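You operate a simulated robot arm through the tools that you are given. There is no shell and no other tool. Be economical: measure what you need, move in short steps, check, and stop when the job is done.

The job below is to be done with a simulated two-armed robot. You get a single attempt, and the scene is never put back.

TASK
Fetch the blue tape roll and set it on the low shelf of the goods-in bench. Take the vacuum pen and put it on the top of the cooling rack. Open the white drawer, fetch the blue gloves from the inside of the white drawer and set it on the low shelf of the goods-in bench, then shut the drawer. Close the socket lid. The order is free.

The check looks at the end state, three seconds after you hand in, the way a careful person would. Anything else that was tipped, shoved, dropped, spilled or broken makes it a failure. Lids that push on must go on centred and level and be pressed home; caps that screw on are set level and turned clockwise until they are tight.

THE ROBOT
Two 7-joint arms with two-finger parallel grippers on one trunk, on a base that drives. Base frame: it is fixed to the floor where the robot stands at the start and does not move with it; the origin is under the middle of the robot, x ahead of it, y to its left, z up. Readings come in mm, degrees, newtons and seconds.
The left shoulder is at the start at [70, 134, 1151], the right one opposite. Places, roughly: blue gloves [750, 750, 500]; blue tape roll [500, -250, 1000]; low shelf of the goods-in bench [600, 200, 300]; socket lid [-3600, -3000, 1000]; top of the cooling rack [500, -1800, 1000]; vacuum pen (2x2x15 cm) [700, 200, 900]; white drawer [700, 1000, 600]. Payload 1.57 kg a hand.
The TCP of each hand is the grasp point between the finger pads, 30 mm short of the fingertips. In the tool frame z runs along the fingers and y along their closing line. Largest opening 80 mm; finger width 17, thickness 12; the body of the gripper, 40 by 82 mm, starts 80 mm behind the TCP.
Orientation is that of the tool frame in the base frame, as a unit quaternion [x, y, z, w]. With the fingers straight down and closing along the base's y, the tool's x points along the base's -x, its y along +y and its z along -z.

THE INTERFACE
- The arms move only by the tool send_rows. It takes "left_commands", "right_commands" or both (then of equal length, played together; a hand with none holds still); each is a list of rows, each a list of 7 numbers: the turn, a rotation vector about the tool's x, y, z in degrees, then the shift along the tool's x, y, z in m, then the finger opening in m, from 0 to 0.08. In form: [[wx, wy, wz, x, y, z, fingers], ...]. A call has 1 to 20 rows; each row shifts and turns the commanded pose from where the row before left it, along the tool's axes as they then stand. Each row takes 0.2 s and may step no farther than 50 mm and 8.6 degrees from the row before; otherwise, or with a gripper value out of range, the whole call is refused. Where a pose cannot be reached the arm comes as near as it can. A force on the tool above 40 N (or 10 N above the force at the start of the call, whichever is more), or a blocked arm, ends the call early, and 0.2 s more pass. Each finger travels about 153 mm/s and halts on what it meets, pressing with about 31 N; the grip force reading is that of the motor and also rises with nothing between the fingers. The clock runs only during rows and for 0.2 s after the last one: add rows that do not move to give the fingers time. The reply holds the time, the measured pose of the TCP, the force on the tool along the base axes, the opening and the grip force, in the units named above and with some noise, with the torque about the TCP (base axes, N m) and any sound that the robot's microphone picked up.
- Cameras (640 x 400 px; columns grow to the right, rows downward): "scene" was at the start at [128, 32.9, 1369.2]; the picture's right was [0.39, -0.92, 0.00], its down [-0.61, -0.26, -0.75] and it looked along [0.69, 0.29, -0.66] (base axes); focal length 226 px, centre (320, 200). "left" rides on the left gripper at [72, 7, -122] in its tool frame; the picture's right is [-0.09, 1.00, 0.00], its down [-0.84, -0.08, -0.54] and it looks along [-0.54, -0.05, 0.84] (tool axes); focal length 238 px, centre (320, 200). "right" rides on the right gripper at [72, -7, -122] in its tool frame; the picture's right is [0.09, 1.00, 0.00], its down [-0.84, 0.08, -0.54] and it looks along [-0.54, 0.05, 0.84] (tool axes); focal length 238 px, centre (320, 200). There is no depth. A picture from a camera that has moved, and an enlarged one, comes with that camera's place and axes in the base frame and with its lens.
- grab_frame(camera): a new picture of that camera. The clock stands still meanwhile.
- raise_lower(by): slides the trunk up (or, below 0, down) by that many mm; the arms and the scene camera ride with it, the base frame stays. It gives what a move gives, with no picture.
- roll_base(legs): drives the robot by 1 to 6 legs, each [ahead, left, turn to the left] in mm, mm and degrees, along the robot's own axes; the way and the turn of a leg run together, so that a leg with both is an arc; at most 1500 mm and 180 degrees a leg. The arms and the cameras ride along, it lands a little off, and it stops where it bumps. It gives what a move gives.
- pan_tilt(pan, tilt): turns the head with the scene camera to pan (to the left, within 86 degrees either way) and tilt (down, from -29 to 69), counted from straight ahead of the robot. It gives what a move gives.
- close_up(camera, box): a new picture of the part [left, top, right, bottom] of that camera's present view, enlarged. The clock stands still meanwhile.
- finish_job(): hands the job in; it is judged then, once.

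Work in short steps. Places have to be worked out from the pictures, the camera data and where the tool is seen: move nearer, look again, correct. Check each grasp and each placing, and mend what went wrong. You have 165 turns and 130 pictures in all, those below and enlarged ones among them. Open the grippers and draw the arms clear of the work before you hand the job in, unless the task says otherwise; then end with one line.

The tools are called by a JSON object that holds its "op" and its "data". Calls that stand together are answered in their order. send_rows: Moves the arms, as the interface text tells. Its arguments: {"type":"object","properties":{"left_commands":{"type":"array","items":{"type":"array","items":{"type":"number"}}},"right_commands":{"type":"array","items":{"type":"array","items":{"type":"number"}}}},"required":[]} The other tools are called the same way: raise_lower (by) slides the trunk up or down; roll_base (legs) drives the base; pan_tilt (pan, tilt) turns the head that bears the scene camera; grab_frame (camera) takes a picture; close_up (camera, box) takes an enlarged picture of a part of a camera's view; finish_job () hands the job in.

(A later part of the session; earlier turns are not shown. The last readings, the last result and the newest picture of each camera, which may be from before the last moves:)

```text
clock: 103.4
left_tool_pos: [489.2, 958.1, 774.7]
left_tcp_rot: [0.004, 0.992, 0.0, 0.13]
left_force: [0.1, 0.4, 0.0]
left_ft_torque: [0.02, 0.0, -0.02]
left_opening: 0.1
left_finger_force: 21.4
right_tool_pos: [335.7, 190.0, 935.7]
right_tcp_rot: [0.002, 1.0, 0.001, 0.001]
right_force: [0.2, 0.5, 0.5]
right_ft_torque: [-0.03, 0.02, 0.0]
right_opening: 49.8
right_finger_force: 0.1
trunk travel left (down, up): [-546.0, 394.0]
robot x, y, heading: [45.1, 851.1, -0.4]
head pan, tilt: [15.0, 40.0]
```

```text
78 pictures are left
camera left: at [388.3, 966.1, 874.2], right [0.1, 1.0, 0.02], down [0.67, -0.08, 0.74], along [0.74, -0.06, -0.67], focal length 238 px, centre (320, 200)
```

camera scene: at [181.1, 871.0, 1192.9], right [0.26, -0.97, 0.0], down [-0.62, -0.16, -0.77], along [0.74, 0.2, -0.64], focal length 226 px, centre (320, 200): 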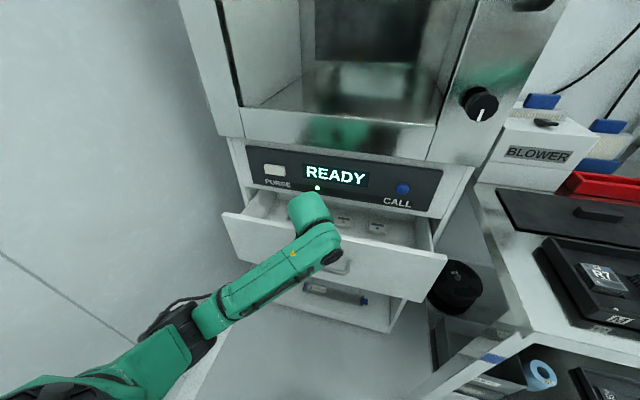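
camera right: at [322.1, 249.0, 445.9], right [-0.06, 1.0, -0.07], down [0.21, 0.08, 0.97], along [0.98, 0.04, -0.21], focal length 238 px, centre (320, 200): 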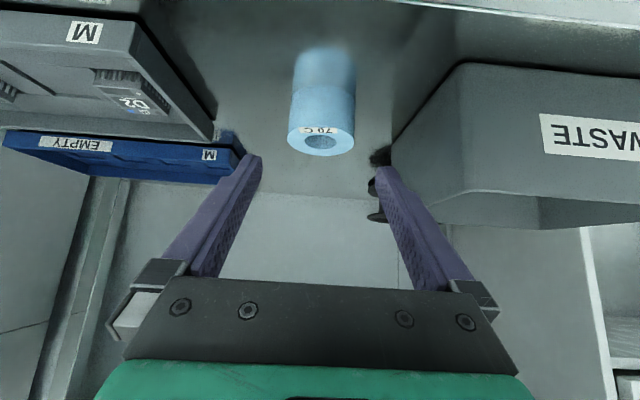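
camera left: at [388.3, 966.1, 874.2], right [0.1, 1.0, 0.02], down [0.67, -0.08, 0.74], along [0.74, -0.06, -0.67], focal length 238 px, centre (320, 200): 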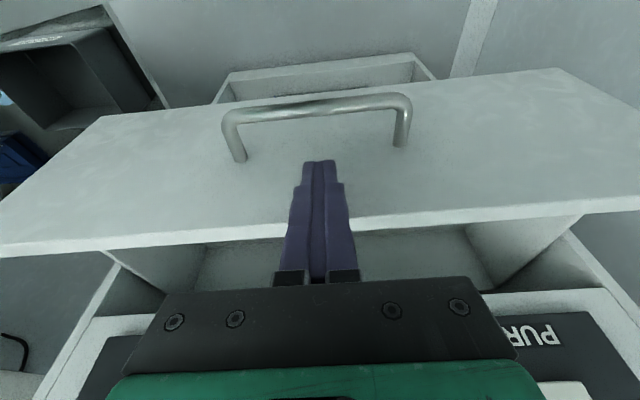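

Same relative view as the first hooking; repeat the same motion, then drive back 110 mm.

{"op": "send_rows", "data": {"left_commands": [[0, 0, 0, -0.005, 0, 0.001, 0], [0, 0, 0, 0.0052, 0, 0.0193, 0], [0, 0, 0, 0.0052, 0, 0.0193, 0], [0, 0, 0, 0.0039, 0, 0.0145, 0], [0, 0, 0, 0.0024, 0, 0.009, 0], [0, 0, 0, 0, 0, 0, 0]]}}

{"op": "roll_base", "data": {"legs": [[-120, 0, 0]]}}

{"op": "grab_frame", "data": {"camera": "scene"}}

```text
clock: 104.8
left_tool_pos: [496.1, 959.1, 711.0]
left_tcp_rot: [0.003, 0.992, -0.002, 0.129]
left_force: [0.0, -0.6, 0.3]
left_ft_torque: [-0.01, 0.04, -0.01]
left_opening: 0.0
left_finger_force: 21.5
right_tool_pos: [336.8, 189.8, 935.1]
right_tcp_rot: [0.002, 1.0, 0.001, 0.002]
right_force: [0.6, -0.6, 0.6]
right_ft_torque: [0.0, 0.0, 0.0]
right_opening: 49.9
right_finger_force: 0.1
trunk travel left (down, up): [-546.0, 394.0]
robot x, y, heading: [48.1, 850.0, -0.2]
head pan, tilt: [15.0, 40.0]
```

```text
clock: 106.0
left_tool_pos: [373.8, 960.7, 710.5]
left_tcp_rot: [0.002, 0.991, -0.001, 0.131]
left_force: [0.0, -0.4, 0.3]
left_ft_torque: [0.0, -0.01, 0.02]
left_opening: 0.0
left_finger_force: 20.8
right_tool_pos: [216.8, 191.1, 935.5]
right_tcp_rot: [-0.001, 1.0, 0.001, 0.001]
right_force: [-0.8, 0.0, -0.3]
right_ft_torque: [-0.02, -0.04, 0.03]
right_opening: 49.8
right_finger_force: 0.0
trunk travel left (down, up): [-546.0, 394.0]
robot x, y, heading: [-70.3, 848.6, 0.3]
head pan, tilt: [15.0, 40.0]
```

```text
77 pictures are left
camera scene: at [59.4, 871.7, 1193.0], right [0.26, -0.97, 0.0], down [-0.62, -0.17, -0.77], along [0.74, 0.2, -0.64], focal length 226 px, centre (320, 200)
```

scene: 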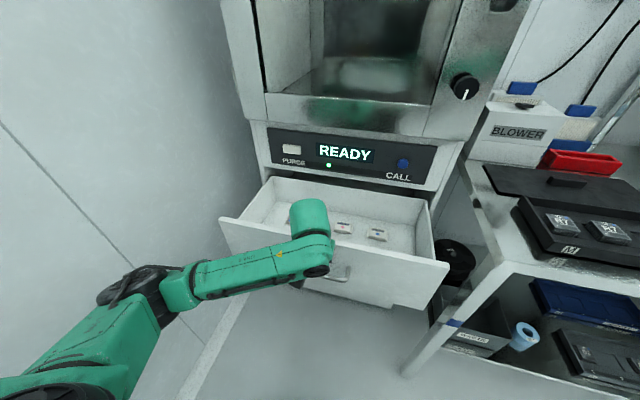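

Open again. I unload the hook by 5 mm and lift straight up; the arm is in better range now.

{"op": "send_rows", "data": {"left_commands": [[0, 0, 0, -0.006, 0, 0.0015, 0], [0, 0, 0, -0.0052, 0, -0.0193, 0], [0, 0, 0, -0.0052, 0, -0.0193, 0], [0, 0, 0, -0.0104, 0, -0.0386, 0], [0, 0, 0, -0.0104, 0, -0.0386, 0], [0, 0, 0, 0, 0, 0, 0]]}}

{"op": "close_up", "data": {"camera": "scene", "box": [200, 150, 480, 325]}}

```text
clock: 107.4
left_tool_pos: [384.0, 961.5, 832.3]
left_tcp_rot: [0.001, 0.991, 0.0, 0.13]
left_force: [0.0, 0.7, 0.1]
left_ft_torque: [0.01, 0.0, 0.0]
left_opening: 0.0
left_finger_force: 21.2
right_tool_pos: [216.4, 192.3, 934.2]
right_tcp_rot: [-0.001, 1.0, 0.001, 0.001]
right_force: [-0.6, -0.8, 0.2]
right_ft_torque: [-0.01, -0.01, -0.04]
right_opening: 50.0
right_finger_force: 0.1
trunk travel left (down, up): [-546.0, 394.0]
robot x, y, heading: [-70.2, 848.6, 0.2]
head pan, tilt: [15.0, 40.0]
```

```text
2.29 times, centred on (340, 238) of scene
camera zoom: at [60.2, 871.7, 1192.9], right [0.26, -0.97, 0.0], down [-0.62, -0.17, -0.77], along [0.74, 0.2, -0.64], focal length 516 px, centre (274, 114)
```

zoom: 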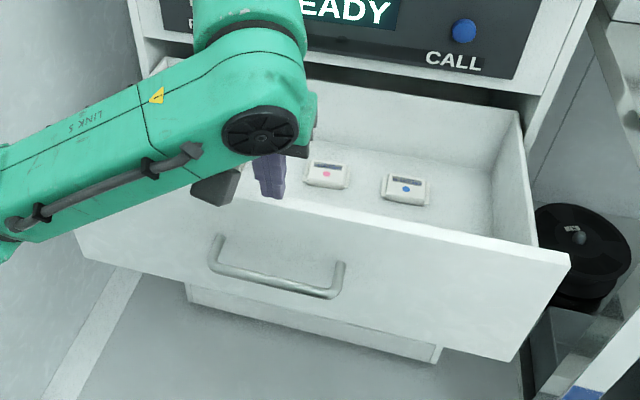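

Drawer holds open. I reposition the base forward and right so the gloves (≈[481,825]) fall in the left hand's best range, straighten the hand and look.

{"op": "roll_base", "data": {"legs": [[60, -120, 0]]}}

{"op": "send_rows", "data": {"left_commands": [[0, 5, 0, -0.003, 0, -0.01, 0.03], [0, 5, 0, -0.003, 0, -0.01, 0.06], [0, 5, 0, 0, 0, -0.01, 0.08], [0, 0, -8.18, 0, 0, 0, 0.08], [0, 0, -8.18, 0, 0, 0, 0.08], [0, 0, -8.18, 0, 0, 0, 0.08], [0, 0, -8.18, 0, 0, 0, 0.08], [0, 0, -8.18, 0, 0, 0, 0.08], [0, 0, -8.18, 0, 0, 0, 0.08], [0, 0, -8.18, 0, 0, 0, 0.08], [0, 0, -8.18, 0, 0, 0, 0.08], [0, 0, -8.18, 0, 0, 0, 0.08], [0, 0, -8.18, 0, 0, 0, 0.08], [0, 0, -8.2, 0, 0, 0, 0.08], [0, 0, 0, 0, 0, 0, 0.08]]}}

{"op": "grab_frame", "data": {"camera": "left"}}

{"op": "grab_frame", "data": {"camera": "scene"}}

```text
clock: 108.7
left_tool_pos: [443.4, 839.7, 832.3]
left_tcp_rot: [0.003, 0.992, 0.0, 0.129]
left_force: [0.7, 0.0, -0.5]
left_ft_torque: [0.0, -0.04, -0.01]
left_opening: 0.2
left_finger_force: 21.5
right_tool_pos: [275.6, 72.2, 935.6]
right_tcp_rot: [0.001, 1.0, 0.0, 0.001]
right_force: [0.4, 0.8, 0.0]
right_ft_torque: [-0.01, 0.02, -0.03]
right_opening: 50.0
right_finger_force: 0.0
trunk travel left (down, up): [-546.0, 394.0]
robot x, y, heading: [-13.6, 731.1, 0.2]
head pan, tilt: [15.0, 40.0]
```

```text
clock: 111.9
left_tool_pos: [443.5, 837.8, 862.9]
left_tcp_rot: [-0.706, 0.708, 0.0, -0.001]
left_force: [-0.1, 0.0, 0.2]
left_ft_torque: [0.0, 0.02, -0.01]
left_opening: 80.0
left_finger_force: 0.0
right_tool_pos: [274.8, 71.0, 935.2]
right_tcp_rot: [0.0, 1.0, 0.001, 0.001]
right_force: [0.2, 0.2, -0.1]
right_ft_torque: [0.04, 0.0, -0.01]
right_opening: 50.2
right_finger_force: 0.0
trunk travel left (down, up): [-546.0, 394.0]
robot x, y, heading: [-10.6, 728.9, -0.0]
head pan, tilt: [15.0, 40.0]
```

```text
75 pictures are left
camera left: at [437.6, 767.5, 986.1], right [-1.0, 0.1, 0.0], down [0.08, 0.84, 0.54], along [0.05, 0.54, -0.84], focal length 238 px, centre (320, 200)
```

left: 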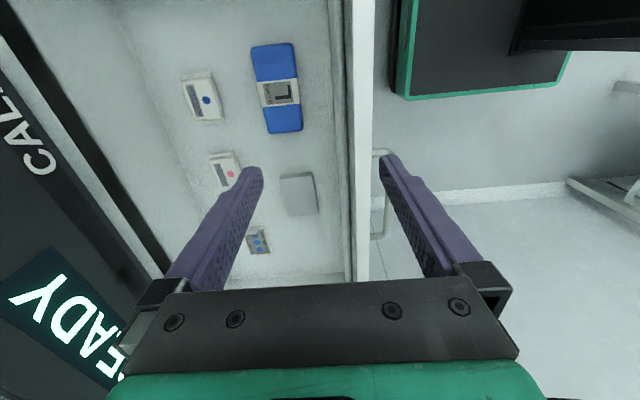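

```text
74 pictures are left
camera scene: at [119.6, 750.8, 1192.9], right [0.26, -0.97, 0.0], down [-0.62, -0.17, -0.77], along [0.74, 0.2, -0.64], focal length 226 px, centre (320, 200)
```

scene: 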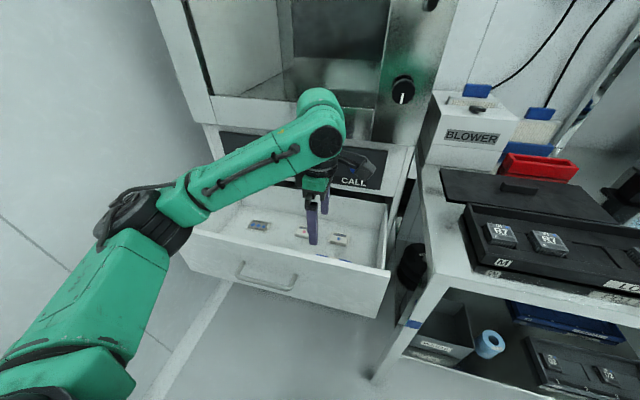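

Gloves lie near [496,807], z≈645, long side along y. I move above and lower for a second view.

{"op": "send_rows", "data": {"left_commands": [[0, 0, 0, 0.016, -0.027, 0.02, 0.08], [0, 0, 0, 0.015, -0.027, 0.02, 0.08], [0, 0, 0, 0, 0, 0.03, 0.08], [0, 0, 0, 0, 0, 0.03, 0.08], [0, 0, 0, 0, 0, 0, 0.08]]}}

{"op": "grab_frame", "data": {"camera": "left"}}

```text
clock: 113.1
left_tool_pos: [500.5, 807.2, 762.8]
left_tcp_rot: [-0.706, 0.709, 0.0, -0.001]
left_force: [0.1, -0.6, 0.9]
left_ft_torque: [0.0, 0.03, -0.02]
left_opening: 80.1
left_finger_force: 0.0
right_tool_pos: [275.4, 71.6, 935.9]
right_tcp_rot: [0.0, 1.0, 0.001, 0.0]
right_force: [-0.5, 0.0, 0.1]
right_ft_torque: [-0.01, 0.01, -0.02]
right_opening: 49.9
right_finger_force: 0.1
trunk travel left (down, up): [-546.0, 394.0]
robot x, y, heading: [-15.5, 731.1, -0.0]
head pan, tilt: [15.0, 40.0]
```

```text
73 pictures are left
camera left: at [492.7, 734.9, 885.8], right [-1.0, 0.1, 0.0], down [0.08, 0.84, 0.54], along [0.05, 0.54, -0.84], focal length 238 px, centre (320, 200)
```

left: 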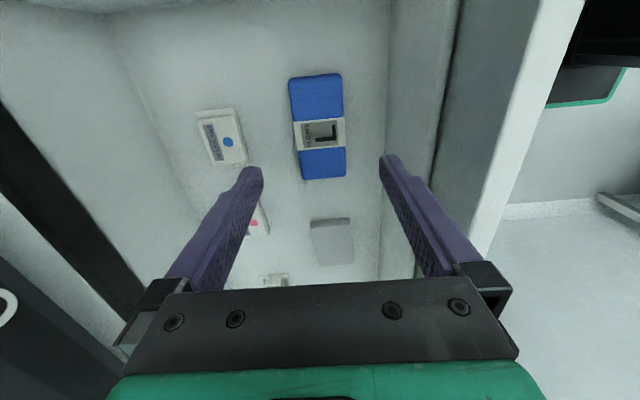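

Triangulated: gloves top at [500,810,623], 57 mm wide in x. I descend to TCP z≈642 and look.

{"op": "send_rows", "data": {"left_commands": [[0, 0, 0, -0.003, 0, 0.03, 0.076], [0, 0, 0, 0, 0, 0.03, 0.076], [0, 0, 0, 0, 0, 0.03, 0.076], [0, 0, 0, 0, 0, 0.03, 0.076], [0, 0, 0, 0, 0, 0, 0.076]]}}

{"op": "grab_frame", "data": {"camera": "left"}}

```text
clock: 114.3
left_tool_pos: [498.2, 810.0, 641.1]
left_tcp_rot: [-0.705, 0.709, 0.0, -0.002]
left_force: [0.1, 0.2, -0.7]
left_ft_torque: [-0.01, 0.03, 0.0]
left_opening: 76.1
left_finger_force: 0.0
right_tool_pos: [275.6, 70.3, 934.7]
right_tcp_rot: [0.001, 1.0, 0.001, 0.001]
right_force: [0.4, -0.1, 0.2]
right_ft_torque: [0.0, -0.02, 0.01]
right_opening: 50.1
right_finger_force: 0.1
trunk travel left (down, up): [-546.0, 394.0]
robot x, y, heading: [-13.3, 726.5, -0.2]
head pan, tilt: [15.0, 40.0]
```

```text
72 pictures are left
camera left: at [491.4, 739.7, 762.5], right [-1.0, 0.1, 0.0], down [0.08, 0.84, 0.54], along [0.05, 0.54, -0.84], focal length 238 px, centre (320, 200)
```

left: 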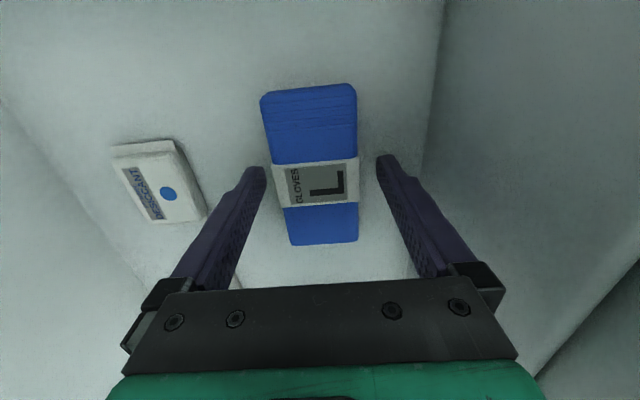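

The fingertips are about at the glove top. I lower in small steps until well beside the pack or touching the drawer floor.

{"op": "send_rows", "data": {"left_commands": [[0, 0, 0, 0, 0, 0.006, 0.076], [0, 0, 0, 0, 0, 0.005, 0.076], [0, 0, 0, 0, 0, 0.004, 0.076], [0, 0, 0, 0, 0, 0, 0.076]]}}

{"op": "grab_frame", "data": {"camera": "left"}}

```text
clock: 115.3
left_tool_pos: [498.3, 809.7, 628.1]
left_tcp_rot: [-0.705, 0.709, -0.001, -0.001]
left_force: [0.4, 0.2, 9.5]
left_ft_torque: [0.08, 0.4, -0.05]
left_opening: 75.1
left_finger_force: 0.0
right_tool_pos: [274.6, 70.3, 934.6]
right_tcp_rot: [0.001, 1.0, 0.001, 0.001]
right_force: [0.6, -0.4, -0.4]
right_ft_torque: [-0.01, 0.0, -0.02]
right_opening: 50.2
right_finger_force: 0.0
trunk travel left (down, up): [-546.0, 394.0]
robot x, y, heading: [-14.9, 730.1, -0.0]
head pan, tilt: [15.0, 40.0]
```

```text
71 pictures are left
camera left: at [490.6, 739.1, 750.9], right [-1.0, 0.1, 0.0], down [0.08, 0.84, 0.54], along [0.05, 0.54, -0.84], focal length 238 px, centre (320, 200)
```

left: 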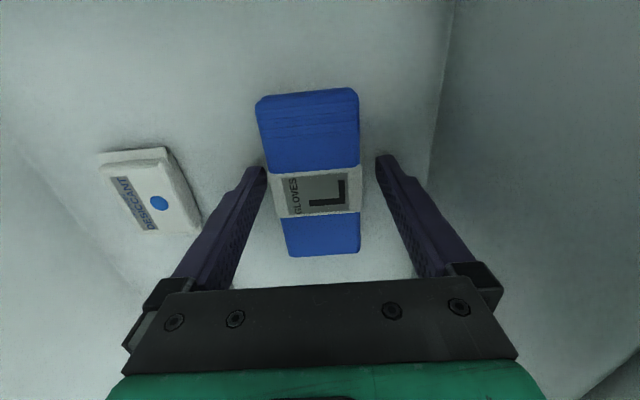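

Floor contact at tip z≈598. I lift 1.5 mm and close on the pack.

{"op": "send_rows", "data": {"left_commands": [[0, 0, 0, 0, 0, -0.002, 0.07], [0, 0, 0, 0, 0, 0, 0.055], [0, 0, 0, 0, 0, 0, 0.045], [0, 0, 0, 0, 0, 0, 0.04], [0, 0, 0, 0, 0, 0, 0.04], [0, 0, 0, 0, 0, -0.02, 0.04], [0, 0, 0, 0, 0, -0.03, 0.04], [0, 0, 0, 0, 0, 0, 0.04]]}}

{"op": "grab_frame", "data": {"camera": "left"}}

```text
clock: 117.1
left_tool_pos: [497.5, 810.0, 680.7]
left_tcp_rot: [-0.705, 0.709, 0.001, 0.0]
left_force: [0.7, 0.4, -0.9]
left_ft_torque: [-0.01, 0.01, 0.0]
left_opening: 56.7
left_finger_force: 31.3
right_tool_pos: [274.9, 70.2, 935.0]
right_tcp_rot: [0.001, 1.0, 0.001, 0.001]
right_force: [-0.5, 0.6, 0.2]
right_ft_torque: [0.02, -0.01, 0.0]
right_opening: 49.8
right_finger_force: 0.0
trunk travel left (down, up): [-546.0, 394.0]
robot x, y, heading: [-12.1, 730.1, -0.1]
head pan, tilt: [15.0, 40.0]
```

```text
70 pictures are left
camera left: at [490.7, 738.8, 802.6], right [-1.0, 0.1, 0.0], down [0.08, 0.84, 0.54], along [0.05, 0.54, -0.84], focal length 238 px, centre (320, 200)
```

left: 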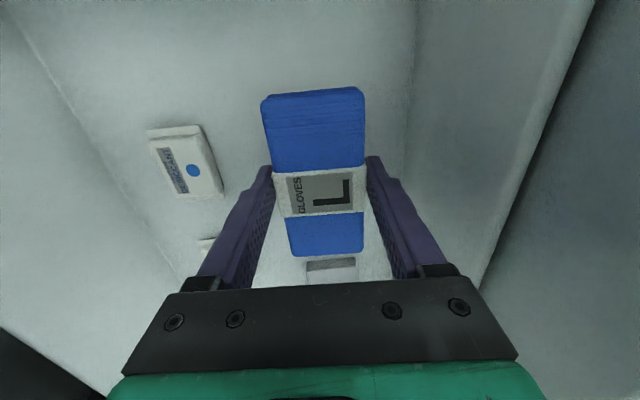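

Gloves held (56.7 mm). I lift clear, back away, and will shut the drawer now by pushing its front with the outer side of the forward finger, near the top edge.

{"op": "send_rows", "data": {"left_commands": [[0, 0, 0, 0, 0, -0.04, 0.04], [0, 0, 0, 0, 0, -0.04, 0.04], [0, 0, 0, 0, 0, -0.04, 0.04], [0, 0, 0, 0, 0, -0.04, 0.04], [0, 0, 0, 0, 0, 0, 0.04]]}}

{"op": "roll_base", "data": {"legs": [[-170, 95, 0]]}}

{"op": "grab_frame", "data": {"camera": "scene"}}

{"op": "grab_frame", "data": {"camera": "left"}}

```text
clock: 118.3
left_tool_pos: [497.0, 812.8, 840.1]
left_tcp_rot: [-0.705, 0.709, 0.0, 0.0]
left_force: [0.5, 0.1, 0.3]
left_ft_torque: [0.01, 0.03, 0.02]
left_opening: 56.6
left_finger_force: 31.1
right_tool_pos: [275.1, 70.2, 933.8]
right_tcp_rot: [0.001, 1.0, 0.001, 0.0]
right_force: [1.4, -0.1, 0.0]
right_ft_torque: [0.03, 0.01, 0.0]
right_opening: 50.0
right_finger_force: 0.1
trunk travel left (down, up): [-546.0, 394.0]
robot x, y, heading: [-11.6, 730.6, -0.1]
head pan, tilt: [15.0, 40.0]
```

```text
clock: 119.9
left_tool_pos: [324.8, 906.1, 839.1]
left_tcp_rot: [-0.706, 0.708, 0.001, 0.0]
left_force: [0.1, -0.3, -0.5]
left_ft_torque: [0.0, -0.04, -0.01]
left_opening: 56.6
left_finger_force: 30.6
right_tool_pos: [106.4, 166.5, 935.3]
right_tcp_rot: [0.001, 1.0, 0.001, 0.001]
right_force: [-0.4, 1.0, 0.2]
right_ft_torque: [-0.01, -0.03, 0.01]
right_opening: 49.9
right_finger_force: 0.1
trunk travel left (down, up): [-546.0, 394.0]
robot x, y, heading: [-177.7, 823.6, -0.0]
head pan, tilt: [15.0, 40.0]
```

```text
69 pictures are left
camera scene: at [-51.1, 846.2, 1193.0], right [0.26, -0.97, 0.0], down [-0.62, -0.17, -0.77], along [0.74, 0.2, -0.64], focal length 226 px, centre (320, 200)
```

scene: 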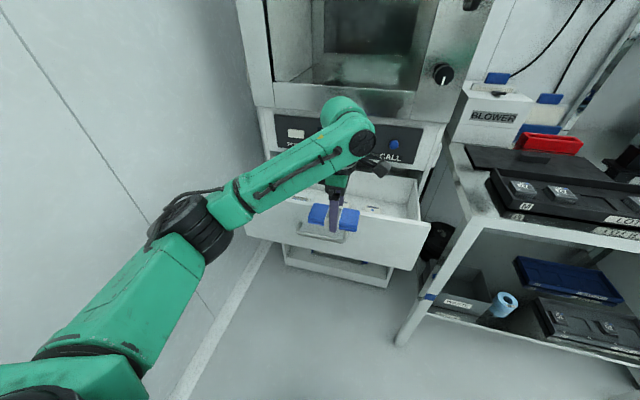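

```text
68 pictures are left
camera left: at [319.2, 836.1, 962.4], right [-1.0, 0.1, 0.0], down [0.08, 0.84, 0.54], along [0.05, 0.54, -0.84], focal length 238 px, centre (320, 200)
```

left: 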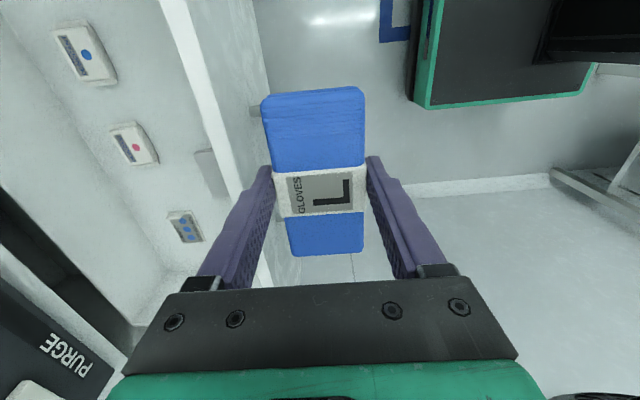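

I lower to z≈742 in front of the drawer top edge (tips above the handle), then push by driving ahead 150 mm.

{"op": "send_rows", "data": {"left_commands": [[0, 0, 0, 0, 0, 0.033, 0.04], [0, 0, 0, 0, 0, 0.033, 0.04], [0, 0, 0, 0, 0, 0.031, 0.04], [0, 0, 0, 0, 0, 0, 0.04]]}}

{"op": "close_up", "data": {"camera": "scene", "box": [240, 150, 440, 290]}}

{"op": "roll_base", "data": {"legs": [[150, 0, 0]]}}

{"op": "grab_frame", "data": {"camera": "left"}}

```text
clock: 120.9
left_tool_pos: [325.4, 908.3, 742.1]
left_tcp_rot: [-0.706, 0.708, 0.001, -0.001]
left_force: [0.6, 0.3, 0.4]
left_ft_torque: [0.02, 0.0, 0.02]
left_opening: 56.8
left_finger_force: 30.7
right_tool_pos: [104.9, 165.7, 935.9]
right_tcp_rot: [0.0, 1.0, 0.001, 0.0]
right_force: [-0.6, 0.3, 0.1]
right_ft_torque: [0.0, 0.0, -0.01]
right_opening: 49.8
right_finger_force: 0.0
trunk travel left (down, up): [-546.0, 394.0]
robot x, y, heading: [-185.1, 824.1, 0.1]
head pan, tilt: [15.0, 40.0]
```

```text
2.86 times, centred on (340, 220) of scene
camera zoom: at [-51.1, 846.1, 1193.0], right [0.26, -0.97, 0.0], down [-0.62, -0.17, -0.77], along [0.74, 0.2, -0.64], focal length 645 px, centre (263, 143)
```

zoom: 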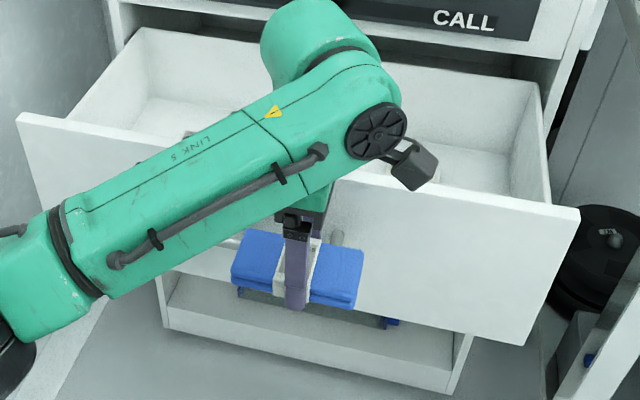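

```text
clock: 122.2
left_tool_pos: [473.6, 904.6, 742.8]
left_tcp_rot: [-0.703, 0.711, 0.001, 0.0]
left_force: [-0.5, -0.9, -1.0]
left_ft_torque: [0.0, 0.01, -0.02]
left_opening: 56.9
left_finger_force: 30.9
right_tool_pos: [246.6, 163.5, 935.7]
right_tcp_rot: [0.003, 1.0, 0.001, 0.0]
right_force: [0.9, -0.7, -0.1]
right_ft_torque: [0.03, 0.03, 0.01]
right_opening: 50.1
right_finger_force: 0.1
trunk travel left (down, up): [-546.0, 394.0]
robot x, y, heading: [-35.5, 825.4, -0.2]
head pan, tilt: [15.0, 40.0]
```

```text
66 pictures are left
camera left: at [465.2, 832.9, 864.7], right [-0.99, 0.1, 0.0], down [0.09, 0.84, 0.54], along [0.05, 0.54, -0.84], focal length 238 px, centre (320, 200)
```

left: 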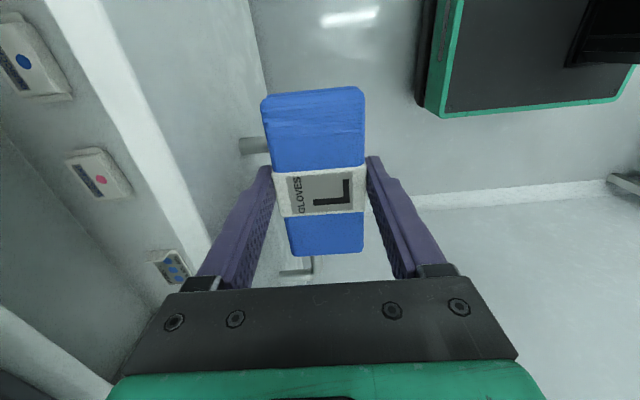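

The drawer is sliding in. I tilt 6° so the tips lead, and push the remaining distance with the arm.

{"op": "send_rows", "data": {"left_commands": [[6, 0, 0, 0, 0, 0, 0.04], [0, 0, 0, 0, -0.0249, 0.0026, 0.04], [0, 0, 0, 0, -0.0249, 0.0026, 0.04], [0, 0, 0, 0, -0.0249, 0.0026, 0.04], [0, 0, 0, 0, -0.0199, 0.0021, 0.04], [0, 0, 0, 0, -0.01, 0.001, 0.04], [0, 0, 0, 0, 0, 0, 0.04]]}}

{"op": "grab_frame", "data": {"camera": "left"}}

{"op": "grab_frame", "data": {"camera": "scene"}}

```text
clock: 123.8
left_tool_pos: [576.7, 903.9, 739.8]
left_tcp_rot: [-0.703, 0.71, -0.036, 0.036]
left_force: [0.0, -0.7, -0.1]
left_ft_torque: [0.0, 0.01, 0.02]
left_opening: 56.6
left_finger_force: 31.1
right_tool_pos: [247.1, 164.4, 935.0]
right_tcp_rot: [0.003, 1.0, 0.0, 0.0]
right_force: [1.2, 0.1, -0.3]
right_ft_torque: [0.0, 0.01, 0.02]
right_opening: 49.9
right_finger_force: 0.0
trunk travel left (down, up): [-546.0, 394.0]
robot x, y, heading: [-35.5, 822.4, -0.3]
head pan, tilt: [15.0, 40.0]
```

```text
65 pictures are left
camera left: at [556.8, 833.0, 861.5], right [-0.99, 0.1, -0.1], down [0.03, 0.84, 0.55], along [0.14, 0.54, -0.83], focal length 238 px, centre (320, 200)
```

left: 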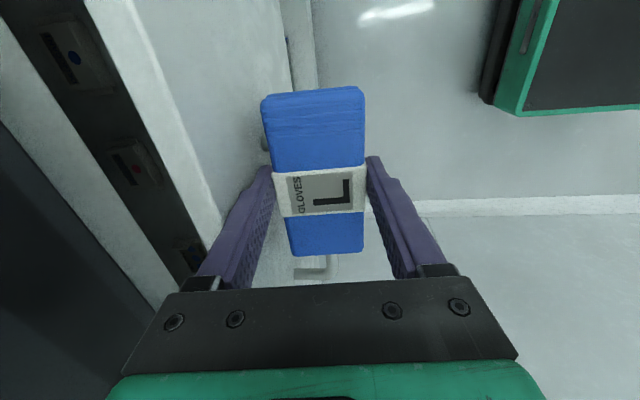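

```text
64 pictures are left
camera scene: at [95.7, 844.7, 1192.9], right [0.25, -0.97, 0.0], down [-0.62, -0.16, -0.77], along [0.74, 0.19, -0.64], focal length 226 px, centre (320, 200)
```

scene: 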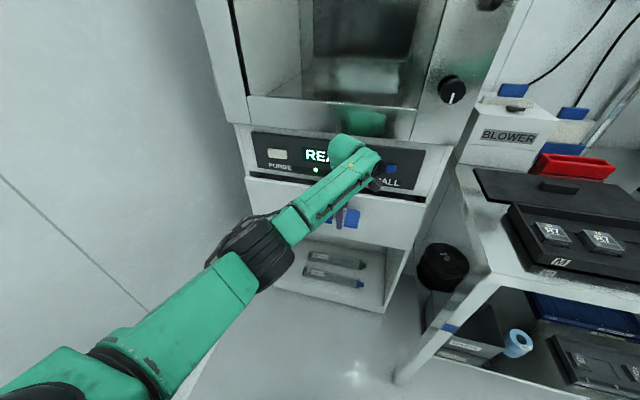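

About 25 mm remains. I tilt a bit more to keep the wrist away from the upper chamber and push in small steps.

{"op": "send_rows", "data": {"left_commands": [[7, 0, 0, 0, 0.004, 0, 0.04], [0, 0, 0, 0, -0.0097, 0.0022, 0.04], [0, 0, 0, 0, -0.0078, 0.0018, 0.04], [0, 0, 0, 0, -0.0049, 0.0011, 0.04], [0, 0, 0, 0, -0.0049, 0.0011, 0.04], [0, 0, 0, 0, 0, 0, 0.04]]}}

{"op": "grab_frame", "data": {"camera": "left"}}

```text
clock: 125.2
left_tool_pos: [601.4, 902.7, 742.4]
left_tcp_rot: [-0.699, 0.706, -0.079, 0.079]
left_force: [-3.3, 0.0, -0.7]
left_ft_torque: [0.0, 0.09, 0.06]
left_opening: 56.8
left_finger_force: 30.6
right_tool_pos: [247.7, 163.7, 935.4]
right_tcp_rot: [0.004, 1.0, 0.001, 0.001]
right_force: [0.6, 0.0, 0.3]
right_ft_torque: [0.01, -0.02, 0.03]
right_opening: 50.0
right_finger_force: 0.0
trunk travel left (down, up): [-546.0, 394.0]
robot x, y, heading: [-36.0, 822.0, -0.5]
head pan, tilt: [15.0, 40.0]
```

```text
63 pictures are left
camera left: at [565.9, 831.9, 860.6], right [-0.97, 0.1, -0.22], down [-0.04, 0.84, 0.55], along [0.24, 0.54, -0.81], focal length 238 px, centre (320, 200)
```

left: 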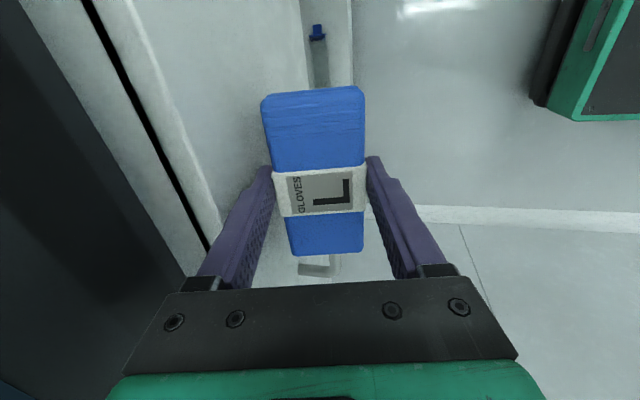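

It seems shut (force −3 N). I press a few mm more to confirm the stop, then withdraw.

{"op": "send_rows", "data": {"left_commands": [[0, 0, 0, 0, -0.0029, 0.0007, 0.04], [0, 0, 0, 0, -0.0029, 0.0007, 0.04], [0, 0, 0, 0, 0, 0, 0.04]]}}

{"op": "send_rows", "data": {"left_commands": [[0, 0, 0, 0, 0.0195, -0.0045, 0.04], [0, 0, 0, 0, 0.039, -0.009, 0.04], [0, 0, 0, 0, 0.039, -0.009, 0.04], [0, 0, 0, 0, 0, 0, 0.04]]}}

{"op": "close_up", "data": {"camera": "scene", "box": [220, 110, 480, 280]}}

```text
clock: 126.0
left_tool_pos: [601.1, 902.8, 742.0]
left_tcp_rot: [-0.7, 0.706, -0.078, 0.077]
left_force: [-35.3, 0.6, -2.0]
left_ft_torque: [0.01, 0.83, 0.13]
left_opening: 56.4
left_finger_force: 31.1
right_tool_pos: [244.1, 164.0, 936.2]
right_tcp_rot: [0.004, 1.0, 0.001, 0.003]
right_force: [-0.3, -0.3, -0.7]
right_ft_torque: [0.01, 0.01, -0.01]
right_opening: 50.1
right_finger_force: 0.3
trunk travel left (down, up): [-546.0, 394.0]
robot x, y, heading: [-41.0, 822.4, -0.2]
head pan, tilt: [15.0, 40.0]
```

```text
clock: 127.0
left_tool_pos: [509.2, 904.4, 741.4]
left_tcp_rot: [-0.699, 0.706, -0.08, 0.078]
left_force: [-0.9, 0.1, -0.5]
left_ft_torque: [0.0, -0.01, -0.01]
left_opening: 56.7
left_finger_force: 30.5
right_tool_pos: [246.9, 163.3, 934.7]
right_tcp_rot: [0.003, 1.0, 0.001, 0.001]
right_force: [0.5, 0.3, 0.3]
right_ft_torque: [-0.02, 0.01, 0.0]
right_opening: 50.1
right_finger_force: 0.0
trunk travel left (down, up): [-546.0, 394.0]
robot x, y, heading: [-39.5, 821.7, -0.5]
head pan, tilt: [15.0, 40.0]
```

```text
2.35 times, centred on (350, 195) of scene
camera zoom: at [95.9, 844.8, 1192.9], right [0.25, -0.97, 0.0], down [-0.62, -0.16, -0.77], along [0.74, 0.19, -0.64], focal length 532 px, centre (249, 212)
```

zoom: 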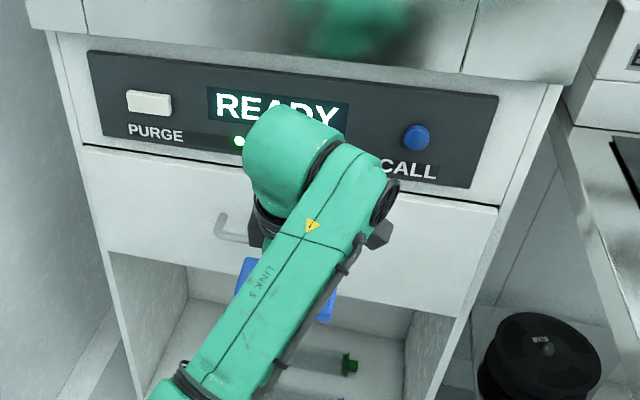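

Drawer is fully shut. I straighten and unroll the left hand, back off, and shift right to line up with the shelf gap.

{"op": "roll_base", "data": {"legs": [[-250, 0, 0]]}}

{"op": "send_rows", "data": {"left_commands": [[-6.5, 0, 0, 0, 0, 0, 0.04], [-6.5, 0, 0, 0, 0, 0, 0.04], [0, 0, 8.18, 0, 0, 0, 0.04], [0, 0, 8.18, 0, 0, 0, 0.04], [0, 0, 8.18, 0, 0, 0, 0.04], [0, 0, 8.18, 0, 0, 0, 0.04], [0, 0, 8.18, 0, 0, 0, 0.04], [0, 0, 8.18, 0, 0, 0, 0.04], [0, 0, 8.18, 0, 0, 0, 0.04], [0, 0, 8.18, 0, 0, 0, 0.04], [0, 0, 8.18, 0, 0, 0, 0.04], [0, 0, 8.18, 0, 0, 0, 0.04], [0, 0, 8.2, 0, 0, 0, 0.04], [0, 0, 0, 0, 0, 0, 0.04]]}}

{"op": "roll_base", "data": {"legs": [[0, -740, 0.3]]}}

{"op": "raise_lower", "data": {"by": -350}}

{"op": "pan_tilt", "data": {"pan": 10, "tilt": 30}}

{"op": "grab_frame", "data": {"camera": "scene"}}

{"op": "grab_frame", "data": {"camera": "left"}}

```text
clock: 128.9
left_tool_pos: [257.2, 903.2, 742.1]
left_tcp_rot: [-0.697, 0.708, -0.08, 0.079]
left_force: [0.4, -0.6, 0.1]
left_ft_torque: [0.03, -0.02, -0.01]
left_opening: 56.5
left_finger_force: 30.9
right_tool_pos: [-9.1, 164.0, 935.3]
right_tcp_rot: [0.006, 1.0, 0.0, 0.001]
right_force: [0.7, 0.3, -0.8]
right_ft_torque: [0.01, 0.0, 0.04]
right_opening: 50.0
right_finger_force: 0.0
trunk travel left (down, up): [-546.0, 394.0]
robot x, y, heading: [-293.1, 826.7, -0.8]
head pan, tilt: [15.0, 40.0]
```

```text
clock: 131.9
left_tool_pos: [258.1, 902.4, 741.0]
left_tcp_rot: [0.009, 1.0, 0.001, -0.001]
left_force: [-0.6, 0.4, -0.4]
left_ft_torque: [0.01, 0.02, 0.03]
left_opening: 56.8
left_finger_force: 30.8
right_tool_pos: [-8.4, 163.5, 935.7]
right_tcp_rot: [0.006, 1.0, 0.001, 0.001]
right_force: [-0.4, -0.5, 0.2]
right_ft_torque: [-0.02, 0.03, -0.02]
right_opening: 50.1
right_finger_force: 0.1
trunk travel left (down, up): [-546.0, 394.0]
robot x, y, heading: [-289.5, 823.5, -1.0]
head pan, tilt: [15.0, 40.0]
```

```text
clock: 135.9
left_tool_pos: [246.2, 165.7, 742.0]
left_tcp_rot: [0.011, 1.0, 0.0, -0.001]
left_force: [-0.6, -0.2, -1.0]
left_ft_torque: [0.03, -0.03, -0.01]
left_opening: 56.4
left_finger_force: 31.2
right_tool_pos: [-24.2, -570.5, 934.9]
right_tcp_rot: [0.01, 1.0, 0.001, 0.001]
right_force: [0.6, 0.3, -0.5]
right_ft_torque: [0.0, -0.01, -0.02]
right_opening: 50.0
right_finger_force: 0.0
trunk travel left (down, up): [-546.0, 394.0]
robot x, y, heading: [-300.3, 91.8, -1.0]
head pan, tilt: [15.0, 40.0]
```

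```text
clock: 139.3
left_tool_pos: [246.0, 165.5, 391.9]
left_tcp_rot: [0.011, 1.0, 0.0, -0.001]
left_force: [0.6, 1.4, -0.2]
left_ft_torque: [-0.01, -0.02, 0.01]
left_opening: 56.9
left_finger_force: 31.2
right_tool_pos: [-23.8, -570.9, 585.1]
right_tcp_rot: [0.009, 1.0, 0.001, 0.001]
right_force: [-0.3, 0.0, -0.1]
right_ft_torque: [0.01, -0.02, 0.0]
right_opening: 50.0
right_finger_force: 0.1
trunk travel left (down, up): [-196.0, 744.0]
robot x, y, heading: [-301.1, 92.1, -1.1]
head pan, tilt: [15.0, 40.0]
```

```text
clock: 140.0
left_tool_pos: [245.4, 165.3, 390.6]
left_tcp_rot: [0.011, 1.0, 0.001, -0.001]
left_force: [-0.2, 0.2, 0.3]
left_ft_torque: [0.0, 0.01, 0.0]
left_opening: 56.9
left_finger_force: 30.8
right_tool_pos: [-25.5, -570.7, 584.7]
right_tcp_rot: [0.01, 1.0, 0.001, 0.0]
right_force: [-0.5, -0.6, -0.1]
right_ft_torque: [-0.01, 0.0, -0.02]
right_opening: 50.3
right_finger_force: 0.2
trunk travel left (down, up): [-196.0, 744.0]
robot x, y, heading: [-304.6, 93.9, -1.2]
head pan, tilt: [10.0, 30.0]
```

```text
61 pictures are left
camera scene: at [-161.8, 105.9, 858.2], right [0.15, -0.99, 0.0], down [-0.49, -0.08, -0.87], along [0.86, 0.13, -0.5], focal length 226 px, centre (320, 200)
```

scene: 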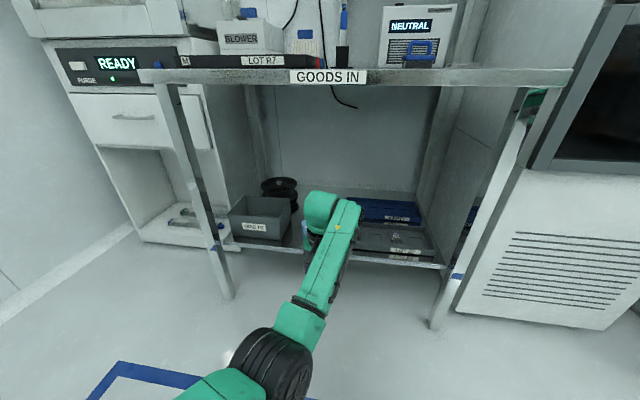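

```text
60 pictures are left
camera left: at [173.9, 174.8, 514.4], right [0.12, 0.99, 0.0], down [0.84, -0.1, 0.54], along [0.54, -0.06, -0.84], focal length 238 px, centre (320, 200)
```

left: 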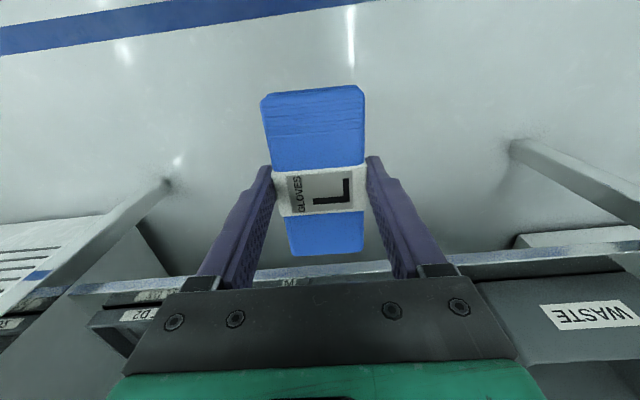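

Hand is vertical with gloves level at [245,165,391]. I drive ahead 240 mm over the shelf edge and check.

{"op": "roll_base", "data": {"legs": [[240, 8, 1]]}}

{"op": "grab_frame", "data": {"camera": "left"}}

{"op": "grab_frame", "data": {"camera": "scene"}}

```text
clock: 141.8
left_tool_pos: [486.3, 178.5, 391.0]
left_tcp_rot: [0.005, 1.0, -0.001, -0.001]
left_force: [-0.3, -0.5, -0.3]
left_ft_torque: [-0.01, -0.01, 0.01]
left_opening: 56.7
left_finger_force: 31.3
right_tool_pos: [225.4, -562.2, 585.4]
right_tcp_rot: [0.003, 1.0, 0.001, 0.001]
right_force: [0.2, 0.4, -1.3]
right_ft_torque: [0.02, 0.03, 0.03]
right_opening: 49.9
right_finger_force: 0.0
trunk travel left (down, up): [-196.0, 744.0]
robot x, y, heading: [-61.4, 95.8, -0.4]
head pan, tilt: [10.0, 30.0]
```

```text
59 pictures are left
camera left: at [414.2, 185.9, 514.3], right [0.1, 0.99, 0.0], down [0.84, -0.09, 0.54], along [0.54, -0.06, -0.84], focal length 238 px, centre (320, 200)
```

left: 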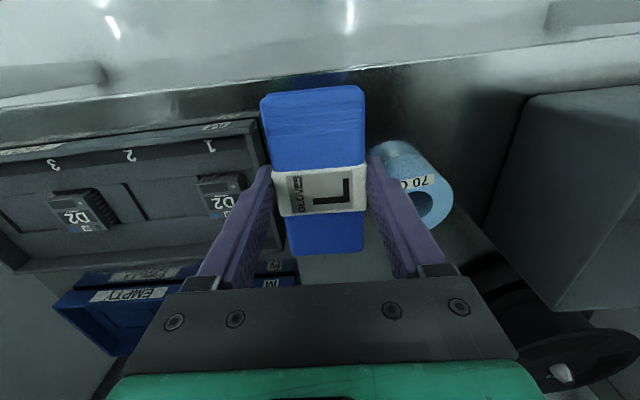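

```text
58 pictures are left
camera scene: at [79.5, 112.5, 858.2], right [0.17, -0.99, 0.0], down [-0.49, -0.08, -0.87], along [0.85, 0.14, -0.5], focal length 226 px, centre (320, 200)
```

scene: 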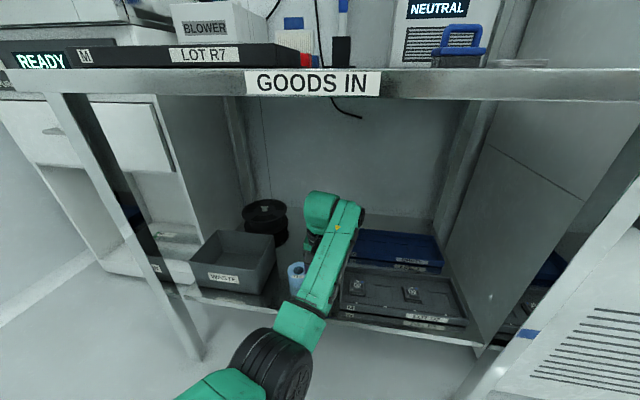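

The gap is y≈133–225 between tray and tape, shelf edge near x≈435. I nudge the base 22 mm ahead so the pack centres at ≈[508,181], then lower.

{"op": "roll_base", "data": {"legs": [[22, 2, 0]]}}

{"op": "send_rows", "data": {"left_commands": [[0, 0, 0, 0, 0, 0.02, 0.04], [0, 0, 0, 0, 0, 0.02, 0.04], [0, 0, 0, 0, 0, 0.008, 0.04], [0, 0, 0, 0, 0, 0, 0.04]]}}

{"op": "grab_frame", "data": {"camera": "left"}}

```text
clock: 142.6
left_tool_pos: [508.4, 178.6, 392.6]
left_tcp_rot: [0.005, 1.0, 0.0, -0.002]
left_force: [-0.2, -0.8, -1.2]
left_ft_torque: [0.0, 0.01, 0.02]
left_opening: 56.7
left_finger_force: 30.6
right_tool_pos: [247.7, -559.8, 585.4]
right_tcp_rot: [0.004, 1.0, 0.001, 0.001]
right_force: [-0.5, 0.0, 0.0]
right_ft_torque: [0.01, -0.04, -0.01]
right_opening: 49.8
right_finger_force: 0.0
trunk travel left (down, up): [-196.0, 744.0]
robot x, y, heading: [-38.0, 97.4, -0.3]
head pan, tilt: [10.0, 30.0]
```

```text
clock: 143.6
left_tool_pos: [508.5, 179.9, 343.0]
left_tcp_rot: [0.005, 1.0, 0.0, -0.001]
left_force: [0.1, -0.7, -0.1]
left_ft_torque: [0.01, -0.01, 0.01]
left_opening: 56.5
left_finger_force: 30.4
right_tool_pos: [247.6, -560.0, 584.6]
right_tcp_rot: [0.003, 1.0, 0.0, 0.001]
right_force: [0.3, -0.7, 0.6]
right_ft_torque: [-0.02, 0.02, 0.0]
right_opening: 50.2
right_finger_force: 0.1
trunk travel left (down, up): [-196.0, 744.0]
robot x, y, heading: [-37.0, 99.4, -0.3]
head pan, tilt: [10.0, 30.0]
```

```text
57 pictures are left
camera left: at [437.3, 187.5, 466.3], right [0.1, 0.99, 0.0], down [0.84, -0.09, 0.54], along [0.54, -0.06, -0.84], focal length 238 px, centre (320, 200)
```

left: 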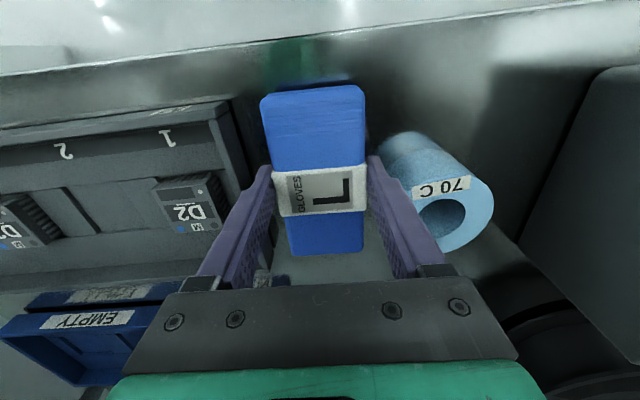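

Clear on both sides. I lower gently to contact.

{"op": "send_rows", "data": {"left_commands": [[0, 0, 0, 0, 0, 0.004, 0.04], [0, 0, 0, 0, 0, 0.004, 0.04], [0, 0, 0, 0, 0, 0.002, 0.04], [0, 0, 0, 0, 0, 0.002, 0.04], [0, 0, 0, 0, 0, 0, 0.04]]}}

{"op": "grab_frame", "data": {"camera": "left"}}

```text
clock: 144.8
left_tool_pos: [507.1, 179.9, 332.7]
left_tcp_rot: [0.005, 1.0, 0.0, -0.001]
left_force: [-0.6, -0.3, -0.4]
left_ft_torque: [-0.01, 0.01, 0.02]
left_opening: 56.7
left_finger_force: 30.7
right_tool_pos: [247.2, -560.6, 585.1]
right_tcp_rot: [0.004, 1.0, 0.001, 0.0]
right_force: [-0.8, -0.4, -0.6]
right_ft_torque: [0.01, 0.0, -0.04]
right_opening: 50.2
right_finger_force: 0.0
trunk travel left (down, up): [-196.0, 744.0]
robot x, y, heading: [-34.5, 99.2, -0.7]
head pan, tilt: [10.0, 30.0]
```

```text
56 pictures are left
camera left: at [435.8, 187.6, 454.5], right [0.1, 0.99, 0.0], down [0.84, -0.09, 0.54], along [0.54, -0.06, -0.84], focal length 238 px, centre (320, 200)
```

left: 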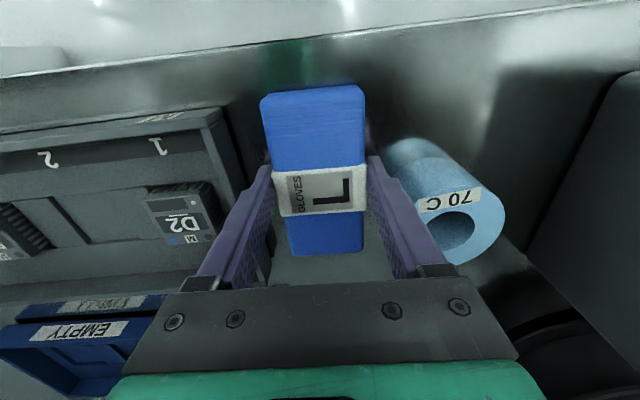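

{"op": "send_rows", "data": {"left_commands": [[0, 0, 0, 0, 0, 0.002, 0.04], [0, 0, 0, 0, 0, 0.002, 0.04], [0, 0, 0, 0, 0, 0, 0.04]]}}

```text
clock: 145.6
left_tool_pos: [507.1, 180.0, 329.4]
left_tcp_rot: [0.005, 1.0, 0.0, 0.001]
left_force: [-1.4, -1.3, 11.6]
left_ft_torque: [0.05, 0.23, 0.06]
left_opening: 56.5
left_finger_force: 31.3
right_tool_pos: [244.9, -560.5, 585.8]
right_tcp_rot: [0.003, 1.0, 0.001, 0.001]
right_force: [-0.3, 0.7, 0.6]
right_ft_torque: [0.02, 0.0, 0.0]
right_opening: 49.9
right_finger_force: 0.1
trunk travel left (down, up): [-196.0, 744.0]
robot x, y, heading: [-43.0, 102.0, -0.3]
head pan, tilt: [10.0, 30.0]
```

Contact at 11.6 N. I open just a few millimetres to each side and lift straight up.

{"op": "send_rows", "data": {"left_commands": [[0, 0, 0, 0, 0, -0.001, 0.06], [0, 0, 0, 0, 0, 0, 0.063], [0, 0, 0, 0, 0, 0, 0.063], [0, 0, 0, 0, 0, -0.015, 0.063], [0, 0, 0, 0, 0, -0.03, 0.063], [0, 0, 0, 0, 0, -0.03, 0.063], [0, 0, 0, 0, 0, 0, 0.063]]}}

{"op": "grab_frame", "data": {"camera": "left"}}

```text
clock: 147.2
left_tool_pos: [511.5, 179.6, 404.7]
left_tcp_rot: [0.005, 1.0, 0.0, 0.0]
left_force: [-0.1, -0.8, 0.5]
left_ft_torque: [0.01, -0.02, 0.02]
left_opening: 62.9
left_finger_force: 0.0
right_tool_pos: [246.3, -560.5, 584.7]
right_tcp_rot: [0.004, 1.0, 0.0, 0.001]
right_force: [-0.9, 0.2, 0.1]
right_ft_torque: [0.0, 0.0, -0.01]
right_opening: 50.0
right_finger_force: 0.0
trunk travel left (down, up): [-196.0, 744.0]
robot x, y, heading: [-39.2, 98.9, -0.6]
head pan, tilt: [10.0, 30.0]
```

```text
55 pictures are left
camera left: at [439.9, 187.1, 527.2], right [0.1, 0.99, 0.0], down [0.84, -0.09, 0.54], along [0.54, -0.05, -0.84], focal length 238 px, centre (320, 200)
```

left: 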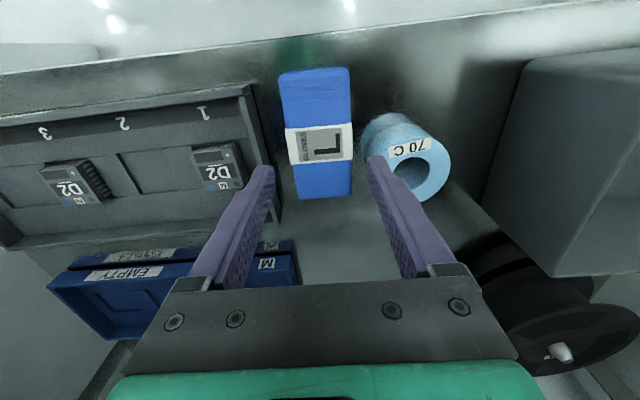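

Gloves are lying flat. I back out, raise the trunk back to full working height, and look at the vacuum pen holder.

{"op": "roll_base", "data": {"legs": [[-380, 0, 0]]}}

{"op": "raise_lower", "data": {"by": 400}}

{"op": "raise_lower", "data": {"by": 200}}

{"op": "pan_tilt", "data": {"pan": 5, "tilt": 25}}

{"op": "close_up", "data": {"camera": "scene", "box": [220, 130, 440, 280]}}

```text
clock: 149.6
left_tool_pos: [126.9, 185.6, 404.1]
left_tcp_rot: [-0.001, 1.0, -0.001, -0.001]
left_force: [0.9, -0.6, 0.3]
left_ft_torque: [0.01, 0.0, -0.04]
left_opening: 62.9
left_finger_force: 0.0
right_tool_pos: [-131.3, -556.1, 584.9]
right_tcp_rot: [-0.002, 1.0, 0.001, 0.0]
right_force: [0.6, -0.9, 0.4]
right_ft_torque: [-0.01, 0.0, -0.01]
right_opening: 49.9
right_finger_force: 0.1
trunk travel left (down, up): [-196.0, 744.0]
robot x, y, heading: [-418.9, 97.1, 0.3]
head pan, tilt: [10.0, 30.0]
```

```text
clock: 153.4
left_tool_pos: [126.6, 184.6, 804.0]
left_tcp_rot: [0.0, 1.0, 0.0, 0.0]
left_force: [0.7, 0.0, 0.4]
left_ft_torque: [-0.03, 0.01, -0.02]
left_opening: 63.1
left_finger_force: 0.0
right_tool_pos: [-131.5, -556.4, 985.2]
right_tcp_rot: [-0.001, 1.0, 0.001, 0.001]
right_force: [-0.5, 0.1, -0.5]
right_ft_torque: [-0.01, -0.02, 0.02]
right_opening: 50.0
right_finger_force: 0.0
trunk travel left (down, up): [-596.0, 344.0]
robot x, y, heading: [-423.2, 101.6, 0.2]
head pan, tilt: [10.0, 30.0]
```

```text
clock: 155.6
left_tool_pos: [126.6, 184.9, 1003.1]
left_tcp_rot: [-0.001, 1.0, -0.001, -0.001]
left_force: [0.4, 0.4, -0.6]
left_ft_torque: [-0.01, 0.02, 0.02]
left_opening: 62.8
left_finger_force: 0.0
right_tool_pos: [-131.8, -557.9, 1186.0]
right_tcp_rot: [-0.002, 1.0, 0.001, 0.001]
right_force: [0.0, 0.4, -0.2]
right_ft_torque: [0.02, 0.03, 0.0]
right_opening: 50.1
right_finger_force: 0.1
trunk travel left (down, up): [-796.0, 144.0]
robot x, y, heading: [-420.6, 102.8, 0.1]
head pan, tilt: [10.0, 30.0]
```

```text
clock: 156.3
left_tool_pos: [125.7, 184.0, 1004.7]
left_tcp_rot: [0.0, 1.0, 0.0, -0.001]
left_force: [-0.3, -0.3, -0.2]
left_ft_torque: [-0.01, -0.03, -0.01]
left_opening: 62.8
left_finger_force: 0.1
right_tool_pos: [-131.6, -557.6, 1185.2]
right_tcp_rot: [-0.001, 1.0, 0.001, 0.001]
right_force: [-0.4, -0.4, 0.0]
right_ft_torque: [-0.03, -0.06, 0.02]
right_opening: 50.0
right_finger_force: 0.0
trunk travel left (down, up): [-796.0, 144.0]
robot x, y, heading: [-426.7, 102.6, 0.0]
head pan, tilt: [5.0, 25.0]
```

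```text
2.67 times, centred on (330, 205) of scene
camera zoom: at [-280.5, 108.8, 1466.2], right [0.09, -1.0, 0.0], down [-0.42, -0.04, -0.91], along [0.9, 0.08, -0.42], focal length 602 px, centre (293, 187)
```

zoom: 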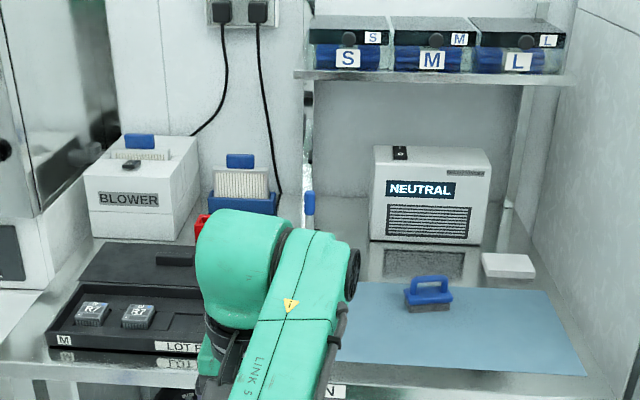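

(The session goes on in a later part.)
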